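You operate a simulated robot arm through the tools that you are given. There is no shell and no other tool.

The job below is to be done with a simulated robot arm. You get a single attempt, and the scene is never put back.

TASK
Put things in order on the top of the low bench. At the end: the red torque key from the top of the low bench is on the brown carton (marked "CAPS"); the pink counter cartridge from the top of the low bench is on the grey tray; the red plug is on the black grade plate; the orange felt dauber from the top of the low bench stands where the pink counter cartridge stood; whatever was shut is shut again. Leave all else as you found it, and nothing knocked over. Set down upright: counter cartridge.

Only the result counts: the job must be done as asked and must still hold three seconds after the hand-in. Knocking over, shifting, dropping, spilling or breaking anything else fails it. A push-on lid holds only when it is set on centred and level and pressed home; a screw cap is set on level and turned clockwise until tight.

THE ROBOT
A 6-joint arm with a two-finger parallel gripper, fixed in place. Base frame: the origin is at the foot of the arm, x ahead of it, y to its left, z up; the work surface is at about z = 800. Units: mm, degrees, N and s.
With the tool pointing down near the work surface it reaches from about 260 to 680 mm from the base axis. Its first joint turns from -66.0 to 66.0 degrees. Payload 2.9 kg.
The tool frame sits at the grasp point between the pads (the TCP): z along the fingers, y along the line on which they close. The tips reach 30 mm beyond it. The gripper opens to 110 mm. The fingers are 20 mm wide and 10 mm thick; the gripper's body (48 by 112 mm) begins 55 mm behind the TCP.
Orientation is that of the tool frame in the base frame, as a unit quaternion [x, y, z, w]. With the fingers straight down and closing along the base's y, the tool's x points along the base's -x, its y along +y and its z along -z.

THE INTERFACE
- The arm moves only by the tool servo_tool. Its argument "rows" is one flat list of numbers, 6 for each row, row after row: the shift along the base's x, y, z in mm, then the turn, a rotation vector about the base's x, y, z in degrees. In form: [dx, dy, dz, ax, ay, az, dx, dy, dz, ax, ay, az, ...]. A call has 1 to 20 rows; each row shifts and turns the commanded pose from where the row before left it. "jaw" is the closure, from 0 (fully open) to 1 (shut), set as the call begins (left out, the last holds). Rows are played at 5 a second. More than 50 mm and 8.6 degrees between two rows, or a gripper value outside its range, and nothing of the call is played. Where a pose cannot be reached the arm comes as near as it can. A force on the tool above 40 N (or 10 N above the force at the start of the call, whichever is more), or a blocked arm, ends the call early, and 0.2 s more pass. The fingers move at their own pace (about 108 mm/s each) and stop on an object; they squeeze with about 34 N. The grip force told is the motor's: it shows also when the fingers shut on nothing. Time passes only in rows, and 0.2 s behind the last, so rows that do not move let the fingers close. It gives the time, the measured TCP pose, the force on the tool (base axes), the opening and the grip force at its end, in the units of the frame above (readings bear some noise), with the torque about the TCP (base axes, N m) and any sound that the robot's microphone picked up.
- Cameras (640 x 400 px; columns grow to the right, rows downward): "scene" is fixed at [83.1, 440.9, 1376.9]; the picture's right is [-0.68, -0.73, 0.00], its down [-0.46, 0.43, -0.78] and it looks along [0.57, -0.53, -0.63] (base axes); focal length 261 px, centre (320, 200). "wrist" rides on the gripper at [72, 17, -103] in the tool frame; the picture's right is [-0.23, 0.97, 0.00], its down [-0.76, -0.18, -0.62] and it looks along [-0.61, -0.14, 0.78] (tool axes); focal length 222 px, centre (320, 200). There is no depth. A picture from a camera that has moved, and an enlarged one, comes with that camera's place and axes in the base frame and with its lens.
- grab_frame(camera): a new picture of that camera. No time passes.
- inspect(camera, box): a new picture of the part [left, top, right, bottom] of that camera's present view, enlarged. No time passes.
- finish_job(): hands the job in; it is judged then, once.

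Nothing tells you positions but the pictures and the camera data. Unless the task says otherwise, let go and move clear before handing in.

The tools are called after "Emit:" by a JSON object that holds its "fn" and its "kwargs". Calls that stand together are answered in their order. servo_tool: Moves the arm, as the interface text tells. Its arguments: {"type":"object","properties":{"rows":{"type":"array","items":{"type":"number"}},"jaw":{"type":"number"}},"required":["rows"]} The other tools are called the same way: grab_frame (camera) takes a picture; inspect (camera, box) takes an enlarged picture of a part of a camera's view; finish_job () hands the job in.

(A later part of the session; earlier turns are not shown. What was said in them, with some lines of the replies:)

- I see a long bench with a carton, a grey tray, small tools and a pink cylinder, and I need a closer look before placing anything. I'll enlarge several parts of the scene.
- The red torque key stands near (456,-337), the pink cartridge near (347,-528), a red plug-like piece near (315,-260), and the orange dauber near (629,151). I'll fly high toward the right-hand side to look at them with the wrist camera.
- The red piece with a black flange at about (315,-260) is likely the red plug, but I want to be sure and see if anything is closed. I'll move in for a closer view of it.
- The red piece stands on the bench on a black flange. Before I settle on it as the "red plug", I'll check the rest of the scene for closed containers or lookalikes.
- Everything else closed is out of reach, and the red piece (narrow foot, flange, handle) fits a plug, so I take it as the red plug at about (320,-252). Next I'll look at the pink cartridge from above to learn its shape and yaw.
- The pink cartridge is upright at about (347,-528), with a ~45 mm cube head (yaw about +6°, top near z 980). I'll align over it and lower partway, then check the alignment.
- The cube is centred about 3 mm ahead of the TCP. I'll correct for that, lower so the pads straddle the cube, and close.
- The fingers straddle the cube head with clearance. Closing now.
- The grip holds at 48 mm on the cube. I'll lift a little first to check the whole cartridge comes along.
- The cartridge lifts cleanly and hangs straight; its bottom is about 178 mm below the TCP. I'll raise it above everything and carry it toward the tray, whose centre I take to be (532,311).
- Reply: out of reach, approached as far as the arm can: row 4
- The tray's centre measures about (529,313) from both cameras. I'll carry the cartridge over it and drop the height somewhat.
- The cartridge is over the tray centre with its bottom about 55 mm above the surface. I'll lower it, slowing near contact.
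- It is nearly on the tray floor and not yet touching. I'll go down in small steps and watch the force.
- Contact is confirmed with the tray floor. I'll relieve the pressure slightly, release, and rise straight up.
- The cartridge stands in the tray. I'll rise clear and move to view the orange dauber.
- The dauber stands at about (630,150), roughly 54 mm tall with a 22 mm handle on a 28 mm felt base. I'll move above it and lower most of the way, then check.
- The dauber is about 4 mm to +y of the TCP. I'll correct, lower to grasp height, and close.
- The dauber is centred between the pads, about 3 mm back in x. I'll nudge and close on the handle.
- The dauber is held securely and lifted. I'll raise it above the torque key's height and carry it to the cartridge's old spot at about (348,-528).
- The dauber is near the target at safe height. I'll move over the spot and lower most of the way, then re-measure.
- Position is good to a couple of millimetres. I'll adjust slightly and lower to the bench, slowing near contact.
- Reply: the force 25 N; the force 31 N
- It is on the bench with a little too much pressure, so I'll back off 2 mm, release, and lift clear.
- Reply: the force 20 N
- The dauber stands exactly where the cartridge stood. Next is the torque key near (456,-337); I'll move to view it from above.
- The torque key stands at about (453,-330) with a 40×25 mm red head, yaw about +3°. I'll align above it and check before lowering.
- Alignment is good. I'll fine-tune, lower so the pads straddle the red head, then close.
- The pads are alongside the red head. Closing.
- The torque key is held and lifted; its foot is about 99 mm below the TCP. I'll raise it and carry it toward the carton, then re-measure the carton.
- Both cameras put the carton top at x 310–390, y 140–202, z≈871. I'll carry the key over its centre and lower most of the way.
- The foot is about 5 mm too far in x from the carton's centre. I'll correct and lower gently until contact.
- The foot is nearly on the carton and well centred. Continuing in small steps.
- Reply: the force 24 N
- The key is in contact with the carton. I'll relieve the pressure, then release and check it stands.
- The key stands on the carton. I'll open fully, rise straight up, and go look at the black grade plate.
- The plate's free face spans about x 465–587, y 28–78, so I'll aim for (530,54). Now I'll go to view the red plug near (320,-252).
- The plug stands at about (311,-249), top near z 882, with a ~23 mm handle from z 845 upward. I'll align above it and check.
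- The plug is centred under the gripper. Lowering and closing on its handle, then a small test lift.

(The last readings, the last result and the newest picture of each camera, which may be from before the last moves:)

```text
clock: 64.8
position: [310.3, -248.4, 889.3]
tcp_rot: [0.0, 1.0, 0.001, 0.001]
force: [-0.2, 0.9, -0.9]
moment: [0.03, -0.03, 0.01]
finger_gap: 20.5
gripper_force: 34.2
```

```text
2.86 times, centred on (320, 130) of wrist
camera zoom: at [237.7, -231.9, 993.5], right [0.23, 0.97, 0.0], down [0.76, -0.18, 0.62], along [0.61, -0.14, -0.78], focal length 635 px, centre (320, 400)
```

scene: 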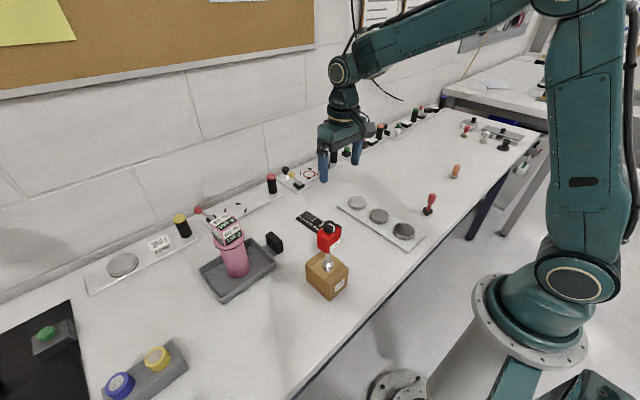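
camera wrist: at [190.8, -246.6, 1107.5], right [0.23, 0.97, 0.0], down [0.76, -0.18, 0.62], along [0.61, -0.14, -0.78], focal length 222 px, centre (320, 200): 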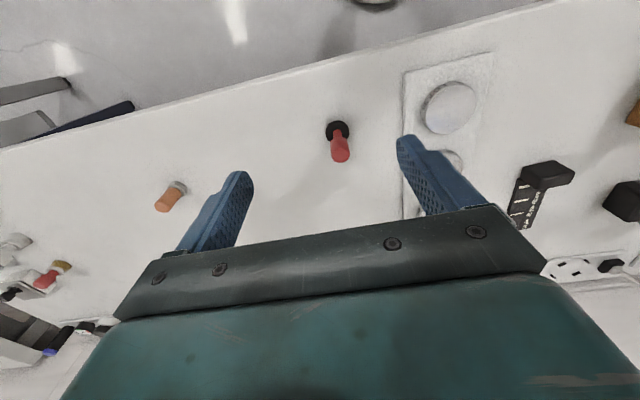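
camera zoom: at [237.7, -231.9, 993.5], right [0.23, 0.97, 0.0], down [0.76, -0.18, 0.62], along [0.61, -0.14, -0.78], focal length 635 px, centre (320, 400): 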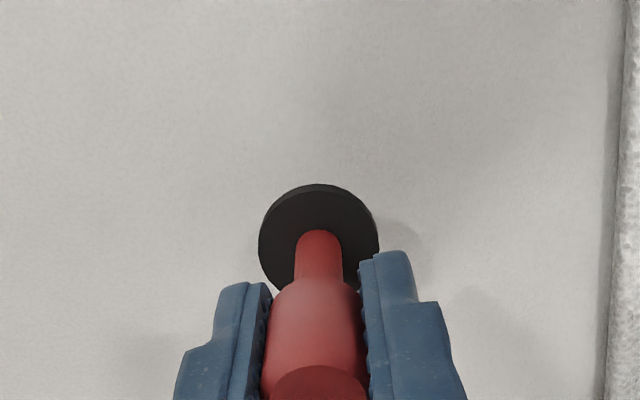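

The plug is held. I'll lift and carry it over the grade plate at (530,54).

Emit:
{"fn": "servo_tool", "kwargs": {"rows": [0, 0, 35, 0, 0, 0, 0, 0, 35, 0, 0, 0, 0, 0, 30, 0, 0, 0, 24.4, 33.6, 0, 0, 0, 0, 24.4, 33.6, 0, 0, 0, 0, 24.4, 33.6, 0, 0, 0, 0, 24.4, 33.6, 0, 0, 0, 0, 24.4, 33.6, 0, 0, 0, 0, 24.4, 33.6, 0, 0, 0, 0, 24.4, 33.6, 0, 0, 0, 0, 24.4, 33.6, 0, 0, 0, 0, 24.4, 33.6, 0, 0, 0, 0, 0, 0, -35, 0, 0, 0, 0, 0, -30, 0, 0, 0, 0, 0, -20, 0, 0, 0, 0, 0, 0, 0, 0, 0]}}

Emit:
{"fn": "grab_frame", "kwargs": {"camera": "wrist"}}

Emit:
{"fn": "inspect", "kwargs": {"camera": "wrist", "box": [200, 20, 440, 180]}}

Emit:
{"fn": "inspect", "kwargs": {"camera": "scene", "box": [280, 180, 360, 250]}}

```text
clock: 68.2
position: [532.8, 52.0, 902.6]
tcp_rot: [0.0, 1.0, 0.0, 0.0]
force: [-0.2, -0.3, -0.5]
moment: [-0.04, 0.0, -0.01]
finger_gap: 20.4
gripper_force: 33.7
```

```text
taken
camera wrist: at [459.1, 69.0, 1005.7], right [0.23, 0.97, 0.0], down [0.76, -0.18, 0.62], along [0.61, -0.14, -0.78], focal length 222 px, centre (320, 200)
```

wrist: 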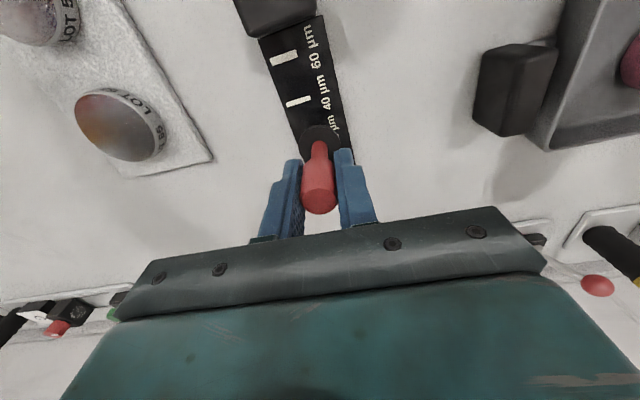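

```text
2.50 times, centred on (320, 100) of wrist
camera zoom: at [459.1, 69.0, 1005.7], right [0.23, 0.97, 0.0], down [0.76, -0.18, 0.62], along [0.61, -0.14, -0.78], focal length 555 px, centre (320, 450)
```

zoom: 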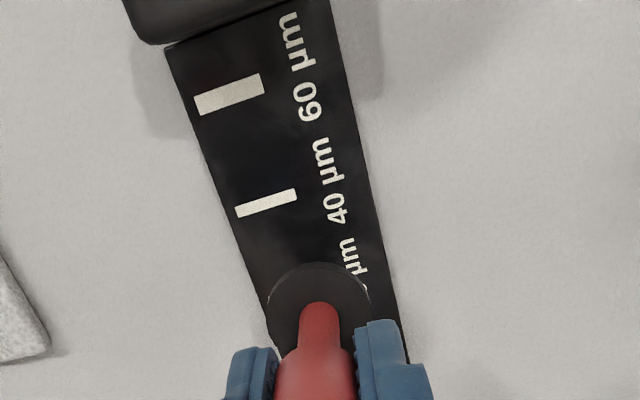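

```text
5.71 times, centred on (320, 215) of scene
camera zoom: at [83.2, 440.9, 1376.9], right [-0.68, -0.73, 0.0], down [-0.46, 0.43, -0.78], along [0.57, -0.53, -0.63], focal length 1490 px, centre (320, 114)
```

zoom: 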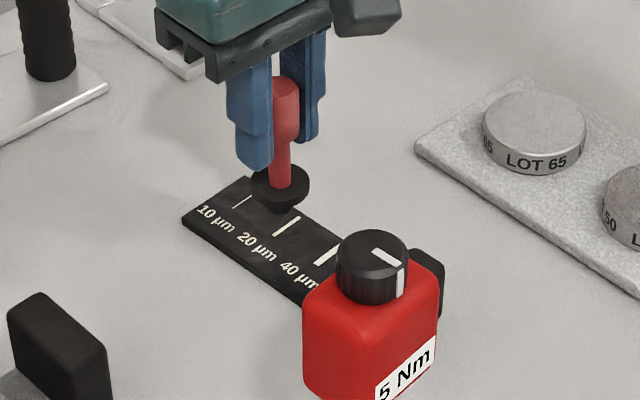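

The plug is centred across the plate. I'll lower it, with small steps near contact.

Emit:
{"fn": "servo_tool", "kwargs": {"rows": [-2, 0, -10, 0, 0, 0, 0, 0, -8, 0, 0, 0, 0, 0, -4, 0, 0, 0, 0, 0, 0, 0, 0, 0]}}

Emit:
{"fn": "servo_tool", "kwargs": {"rows": [0, 0, -1.5, 0, 0, 0, 0, 0, 0, 0, 0, 0]}}

Emit:
{"fn": "servo_tool", "kwargs": {"rows": [0, 0, -1.2, 0, 0, 0, 0, 0, 0, 0, 0, 0]}}

Emit:
{"fn": "inspect", "kwargs": {"camera": "scene", "box": [280, 180, 360, 250]}}

```text
clock: 69.2
position: [528.0, 52.3, 882.1]
tcp_rot: [0.001, 1.0, 0.001, 0.0]
force: [0.7, 0.3, -0.4]
moment: [-0.01, -0.04, 0.01]
finger_gap: 20.5
gripper_force: 34.0
```

```text
clock: 69.8
position: [529.6, 51.5, 881.1]
tcp_rot: [0.0, 1.0, 0.0, 0.0]
force: [-1.0, 0.6, -0.5]
moment: [0.0, -0.01, 0.03]
finger_gap: 20.1
gripper_force: 33.6
```

```text
clock: 70.4
position: [528.1, 52.9, 879.1]
tcp_rot: [0.0, 1.0, 0.0, 0.0]
force: [0.5, 0.3, -1.1]
moment: [-0.01, -0.02, 0.01]
finger_gap: 20.2
gripper_force: 34.0
```

```text
5.71 times, centred on (320, 215) of scene
camera zoom: at [83.2, 440.9, 1376.9], right [-0.68, -0.73, 0.0], down [-0.46, 0.43, -0.78], along [0.57, -0.53, -0.63], focal length 1490 px, centre (320, 114)
```

zoom: 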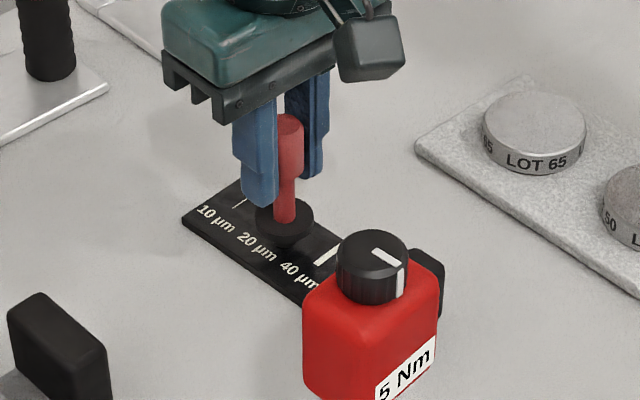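

Emit:
{"fn": "servo_tool", "kwargs": {"rows": [0, 0, -1.5, 0, 0, 0, 0, 0, 0, 0, 0, 0]}}

Emit:
{"fn": "servo_tool", "kwargs": {"rows": [0, 0, -1.2, 0, 0, 0, 0, 0, 0, 0, 0, 0]}}

Emit:
{"fn": "servo_tool", "kwargs": {"rows": [0, 0, -1, 0, 0, 0, 0, 0, 0, 0, 0, 0]}}

```text
clock: 71.0
position: [528.5, 51.1, 876.5]
tcp_rot: [0.0, 1.0, 0.0, 0.0]
force: [-0.5, 0.4, 0.3]
moment: [-0.02, 0.02, 0.0]
finger_gap: 20.2
gripper_force: 33.9
```

```text
clock: 71.6
position: [528.7, 52.5, 877.0]
tcp_rot: [0.0, 1.0, 0.0, -0.001]
force: [0.8, 0.6, -0.1]
moment: [0.01, 0.01, -0.02]
finger_gap: 20.4
gripper_force: 34.5
```

```text
clock: 72.2
position: [530.4, 53.3, 874.4]
tcp_rot: [0.0, 1.0, 0.0, 0.0]
force: [0.2, 0.0, -0.5]
moment: [0.01, 0.01, -0.01]
finger_gap: 20.3
gripper_force: 34.0
```

The plug is not touching yet, so I continue in ~1 mm steps.

Emit:
{"fn": "servo_tool", "kwargs": {"rows": [0, 0, -1, 0, 0, 0, 0, 0, 0, 0, 0, 0]}}

Emit:
{"fn": "servo_tool", "kwargs": {"rows": [0, 0, -1, 0, 0, 0, 0, 0, 0, 0, 0, 0]}}

Emit:
{"fn": "inspect", "kwargs": {"camera": "scene", "box": [280, 180, 360, 250]}}

```text
clock: 72.8
position: [528.8, 53.7, 874.9]
tcp_rot: [0.0, 1.0, 0.0, 0.0]
force: [-1.6, -0.4, 7.3]
moment: [-0.05, 0.13, 0.02]
finger_gap: 20.4
gripper_force: 34.6
```

```text
clock: 73.4
position: [529.6, 54.6, 873.7]
tcp_rot: [0.0, 1.0, -0.001, 0.001]
force: [-6.4, -2.8, 24.3]
moment: [-0.19, 0.42, 0.0]
finger_gap: 20.7
gripper_force: 33.9
```

```text
5.71 times, centred on (320, 215) of scene
camera zoom: at [82.6, 440.8, 1376.9], right [-0.68, -0.73, 0.0], down [-0.46, 0.43, -0.78], along [0.57, -0.53, -0.63], focal length 1490 px, centre (320, 114)
```

zoom: 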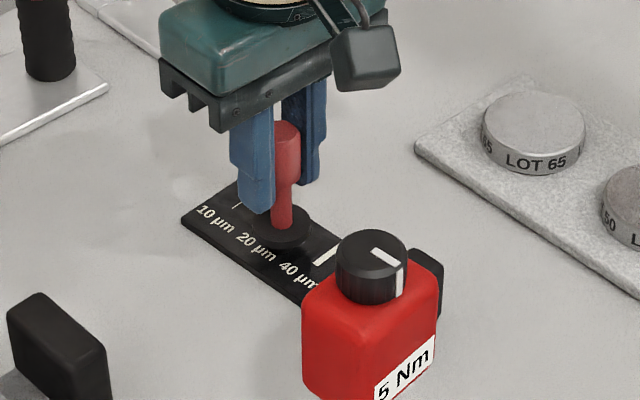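

Contact with the plate is made. I'll ease off the pressure, release, and check the plug stands.

Emit:
{"fn": "servo_tool", "kwargs": {"rows": [0, 0, 1.2, 0, 0, 0, 0, 0, 0, 0, 0, 0]}}

Emit:
{"fn": "servo_tool", "kwargs": {"rows": [0, 0, 0, 0, 0, 0, 0, 0, 0, 0, 0, 0, 0, 0, 0, 0, 0, 0], "jaw": 0.5}}

Emit:
{"fn": "inspect", "kwargs": {"camera": "scene", "box": [280, 180, 360, 250]}}

Emit:
{"fn": "inspect", "kwargs": {"camera": "wrist", "box": [200, 20, 440, 220]}}

```text
clock: 74.0
position: [529.6, 52.2, 874.7]
tcp_rot: [0.0, 1.0, -0.001, 0.001]
force: [3.7, 0.4, 10.6]
moment: [0.04, -0.24, 0.0]
finger_gap: 20.4
gripper_force: 34.2
```

```text
clock: 74.8
position: [530.1, 53.1, 875.1]
tcp_rot: [0.0, 1.0, 0.0, 0.0]
force: [-0.2, -0.3, 0.1]
moment: [0.01, 0.01, 0.0]
finger_gap: 55.0
gripper_force: 0.0
```

```text
5.71 times, centred on (320, 215) of scene
camera zoom: at [83.1, 440.9, 1376.9], right [-0.68, -0.73, 0.0], down [-0.46, 0.43, -0.78], along [0.57, -0.53, -0.63], focal length 1490 px, centre (320, 114)
```

zoom: 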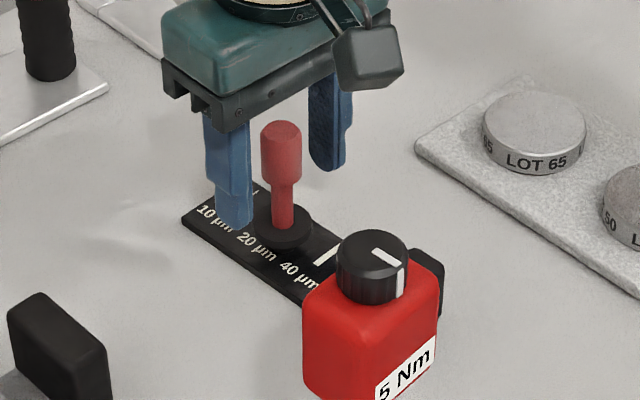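

```text
2.00 times, centred on (320, 120) of wrist
camera zoom: at [455.8, 69.6, 978.4], right [0.23, 0.97, 0.0], down [0.76, -0.18, 0.62], along [0.61, -0.14, -0.78], focal length 444 px, centre (320, 360)
```

zoom: 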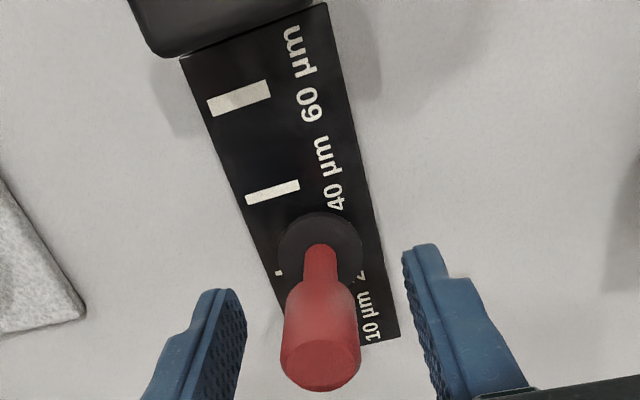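

The plug stands on the plate. I'll rise straight up, move clear, and survey everything.

Emit:
{"fn": "servo_tool", "kwargs": {"rows": [0, 0, 10, 0, 0, 0, 0, 0, 30, 0, 0, 0, 0, 0, 40, 0, 0, 0, 0, 0, 45, 0, 0, 0, 0, 0, 45, 0, 0, 0, -10, -20, 40, 0, 0, 0, -15, -40, 30, 0, 0, 0, -15, -40, 20, 0, 0, 0, -15, -40, 0, 0, 0, 0, -15, -40, 0, 0, 0, 0, 0, 0, 0, 0, 0, 0]}}

Emit:
{"fn": "grab_frame", "kwargs": {"camera": "scene"}}

Emit:
{"fn": "inspect", "kwargs": {"camera": "scene", "box": [190, 190, 360, 300]}}

Emit:
{"fn": "inspect", "kwargs": {"camera": "scene", "box": [340, 100, 540, 250]}}

Emit:
{"fn": "grab_frame", "kwargs": {"camera": "wrist"}}

```text
refused: row 7 steps farther than a row can; nothing moved
```

```text
taken
```

scene: 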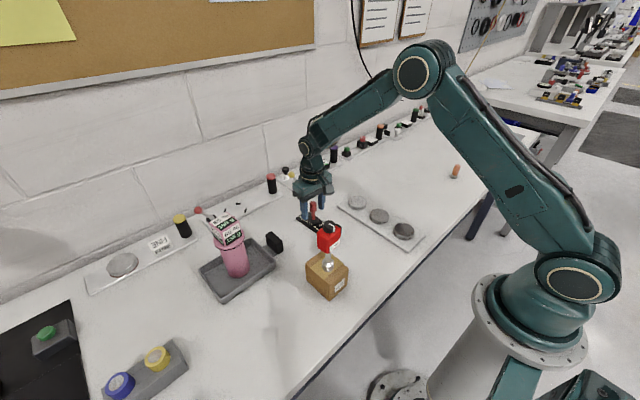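

```text
3.64 times, centred on (275, 245) of scene
camera zoom: at [83.1, 440.9, 1376.9], right [-0.68, -0.73, 0.0], down [-0.46, 0.43, -0.78], along [0.57, -0.53, -0.63], focal length 948 px, centre (484, 36)
```

zoom: 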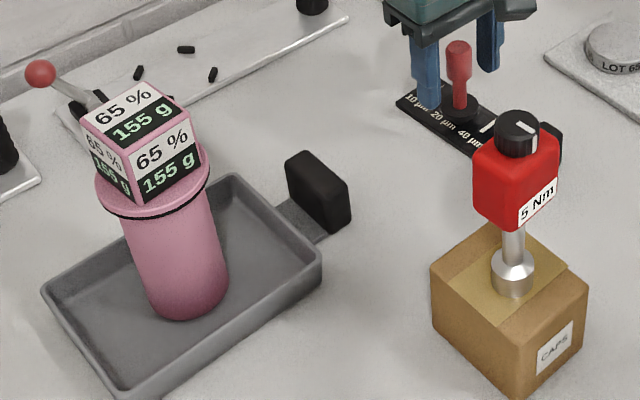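

```text
2.67 times, centred on (440, 175) of scene
camera zoom: at [83.1, 440.9, 1376.9], right [-0.68, -0.73, 0.0], down [-0.46, 0.43, -0.78], along [0.57, -0.53, -0.63], focal length 696 px, centre (0, 267)
```

zoom: 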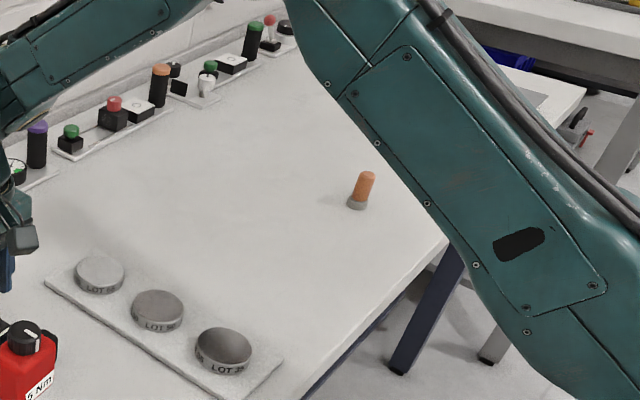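

```text
taken
camera wrist: at [455.8, 69.6, 978.4], right [0.23, 0.97, 0.0], down [0.76, -0.18, 0.62], along [0.61, -0.14, -0.78], focal length 222 px, centre (320, 200)
```

wrist: 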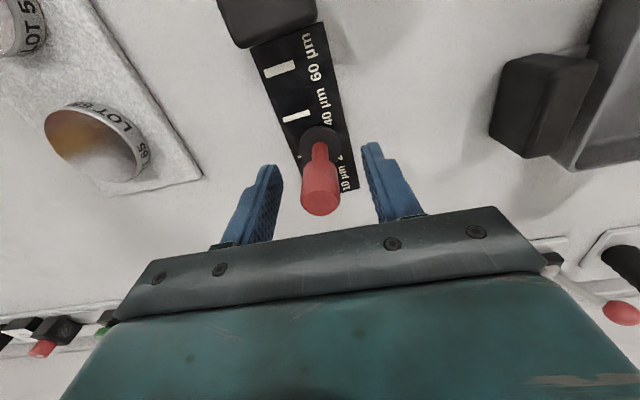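

One row was a touch too long, so nothing moved; everything stands as placed so far. I'll repeat the retreat with shorter steps.

Emit:
{"fn": "servo_tool", "kwargs": {"rows": [0, 0, 10, 0, 0, 0, 0, 0, 30, 0, 0, 0, 0, 0, 40, 0, 0, 0, 0, 0, 40, 0, 0, 0, 0, 0, 40, 0, 0, 0, -10, -20, 30, 0, 0, 0, -12, -30, 20, 0, 0, 0, -15, -40, 10, 0, 0, 0, -15, -40, 0, 0, 0, 0, -15, -40, 0, 0, 0, 0, 0, 0, 0, 0, 0, 0]}}

Emit:
{"fn": "grab_frame", "kwargs": {"camera": "scene"}}

Emit:
{"fn": "inspect", "kwargs": {"camera": "scene", "box": [190, 190, 360, 300]}}

Emit:
{"fn": "inspect", "kwargs": {"camera": "scene", "box": [340, 100, 540, 250]}}

Emit:
{"fn": "grab_frame", "kwargs": {"camera": "wrist"}}

```text
clock: 77.2
position: [462.0, -119.2, 1097.2]
tcp_rot: [0.0, 1.0, -0.001, 0.0]
force: [-0.1, -0.5, 0.6]
moment: [0.01, 0.0, 0.03]
finger_gap: 55.1
gripper_force: 0.2
```

```text
taken
```

scene: 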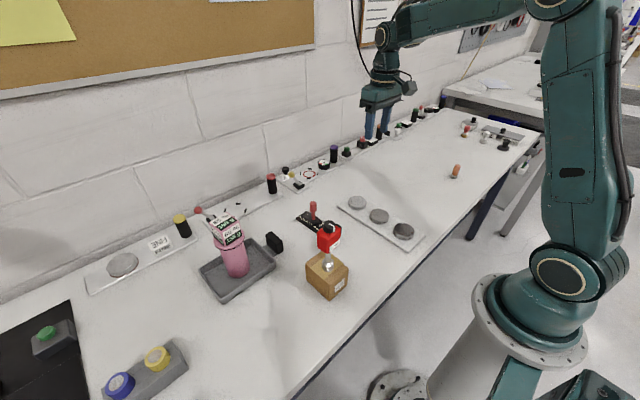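

```text
3.64 times, centred on (275, 245) of scene
camera zoom: at [83.2, 440.9, 1376.9], right [-0.68, -0.73, 0.0], down [-0.46, 0.43, -0.78], along [0.57, -0.53, -0.63], focal length 948 px, centre (484, 36)
```

zoom: 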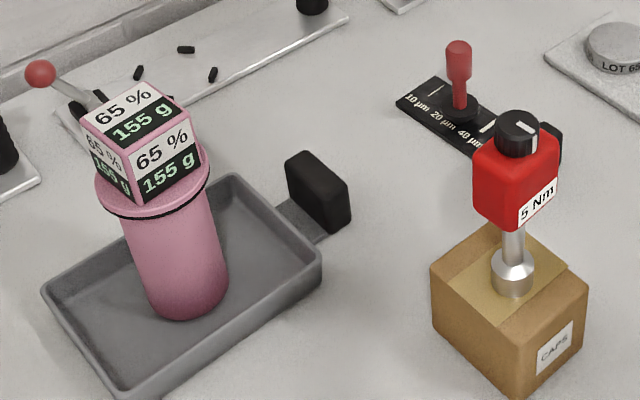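

```text
2.67 times, centred on (440, 175) of scene
camera zoom: at [83.2, 440.9, 1376.9], right [-0.68, -0.73, 0.0], down [-0.46, 0.43, -0.78], along [0.57, -0.53, -0.63], focal length 696 px, centre (0, 267)
```

zoom: 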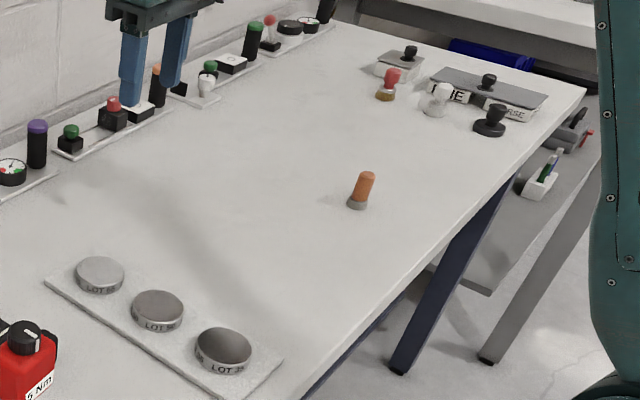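

```text
taken
camera wrist: at [388.7, -103.0, 1201.0], right [0.23, 0.97, 0.0], down [0.76, -0.18, 0.62], along [0.61, -0.14, -0.78], focal length 222 px, centre (320, 200)
```

wrist: 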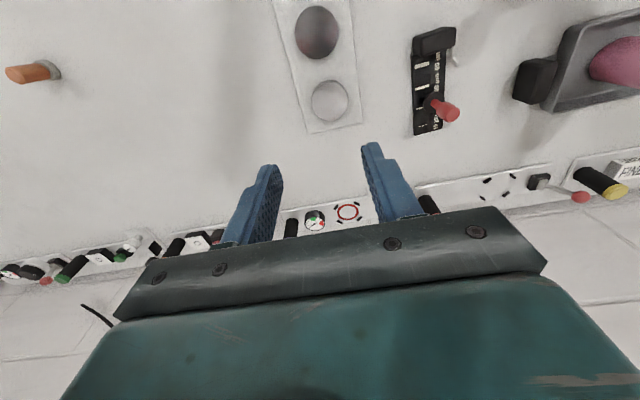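

The torque key is on the CAPS carton and the cartridge stands upright in the grey tray. The red plug stands on the black grade plate, and the dauber stands on the cartridge's old spot. The arm is clear, I opened nothing, and nothing else moved, so I'm handing in.

Emit:
{"fn": "finish_job", "kwargs": {}}

```text
The job is handed in.
```

I moved all four things and handed the job in; I don't know the verdict. The last pictures before hand-in showed everything standing and nothing else disturbed.

- **Torque key:** it stands upright near the centre of the brown "CAPS" carton.
- **Counter cartridge:** it stands upright near the middle of the grey tray.
- **Red plug:** it stands on the free part of the black plate marked 10–60 µm.
- **Felt dauber:** it stands where the cartridge stood, within a few millimetres.

**What I assumed:** nothing was labelled "red plug". I took it to be the red-handled piece with a black flange that stood beside the three LOT discs. I also took the 10–60 µm plate to be the grade plate.

I opened nothing, so there was nothing to shut again. I did not look inside any container for another red plug. The lidded boxes at the far end of the bench were out of the arm's reach.
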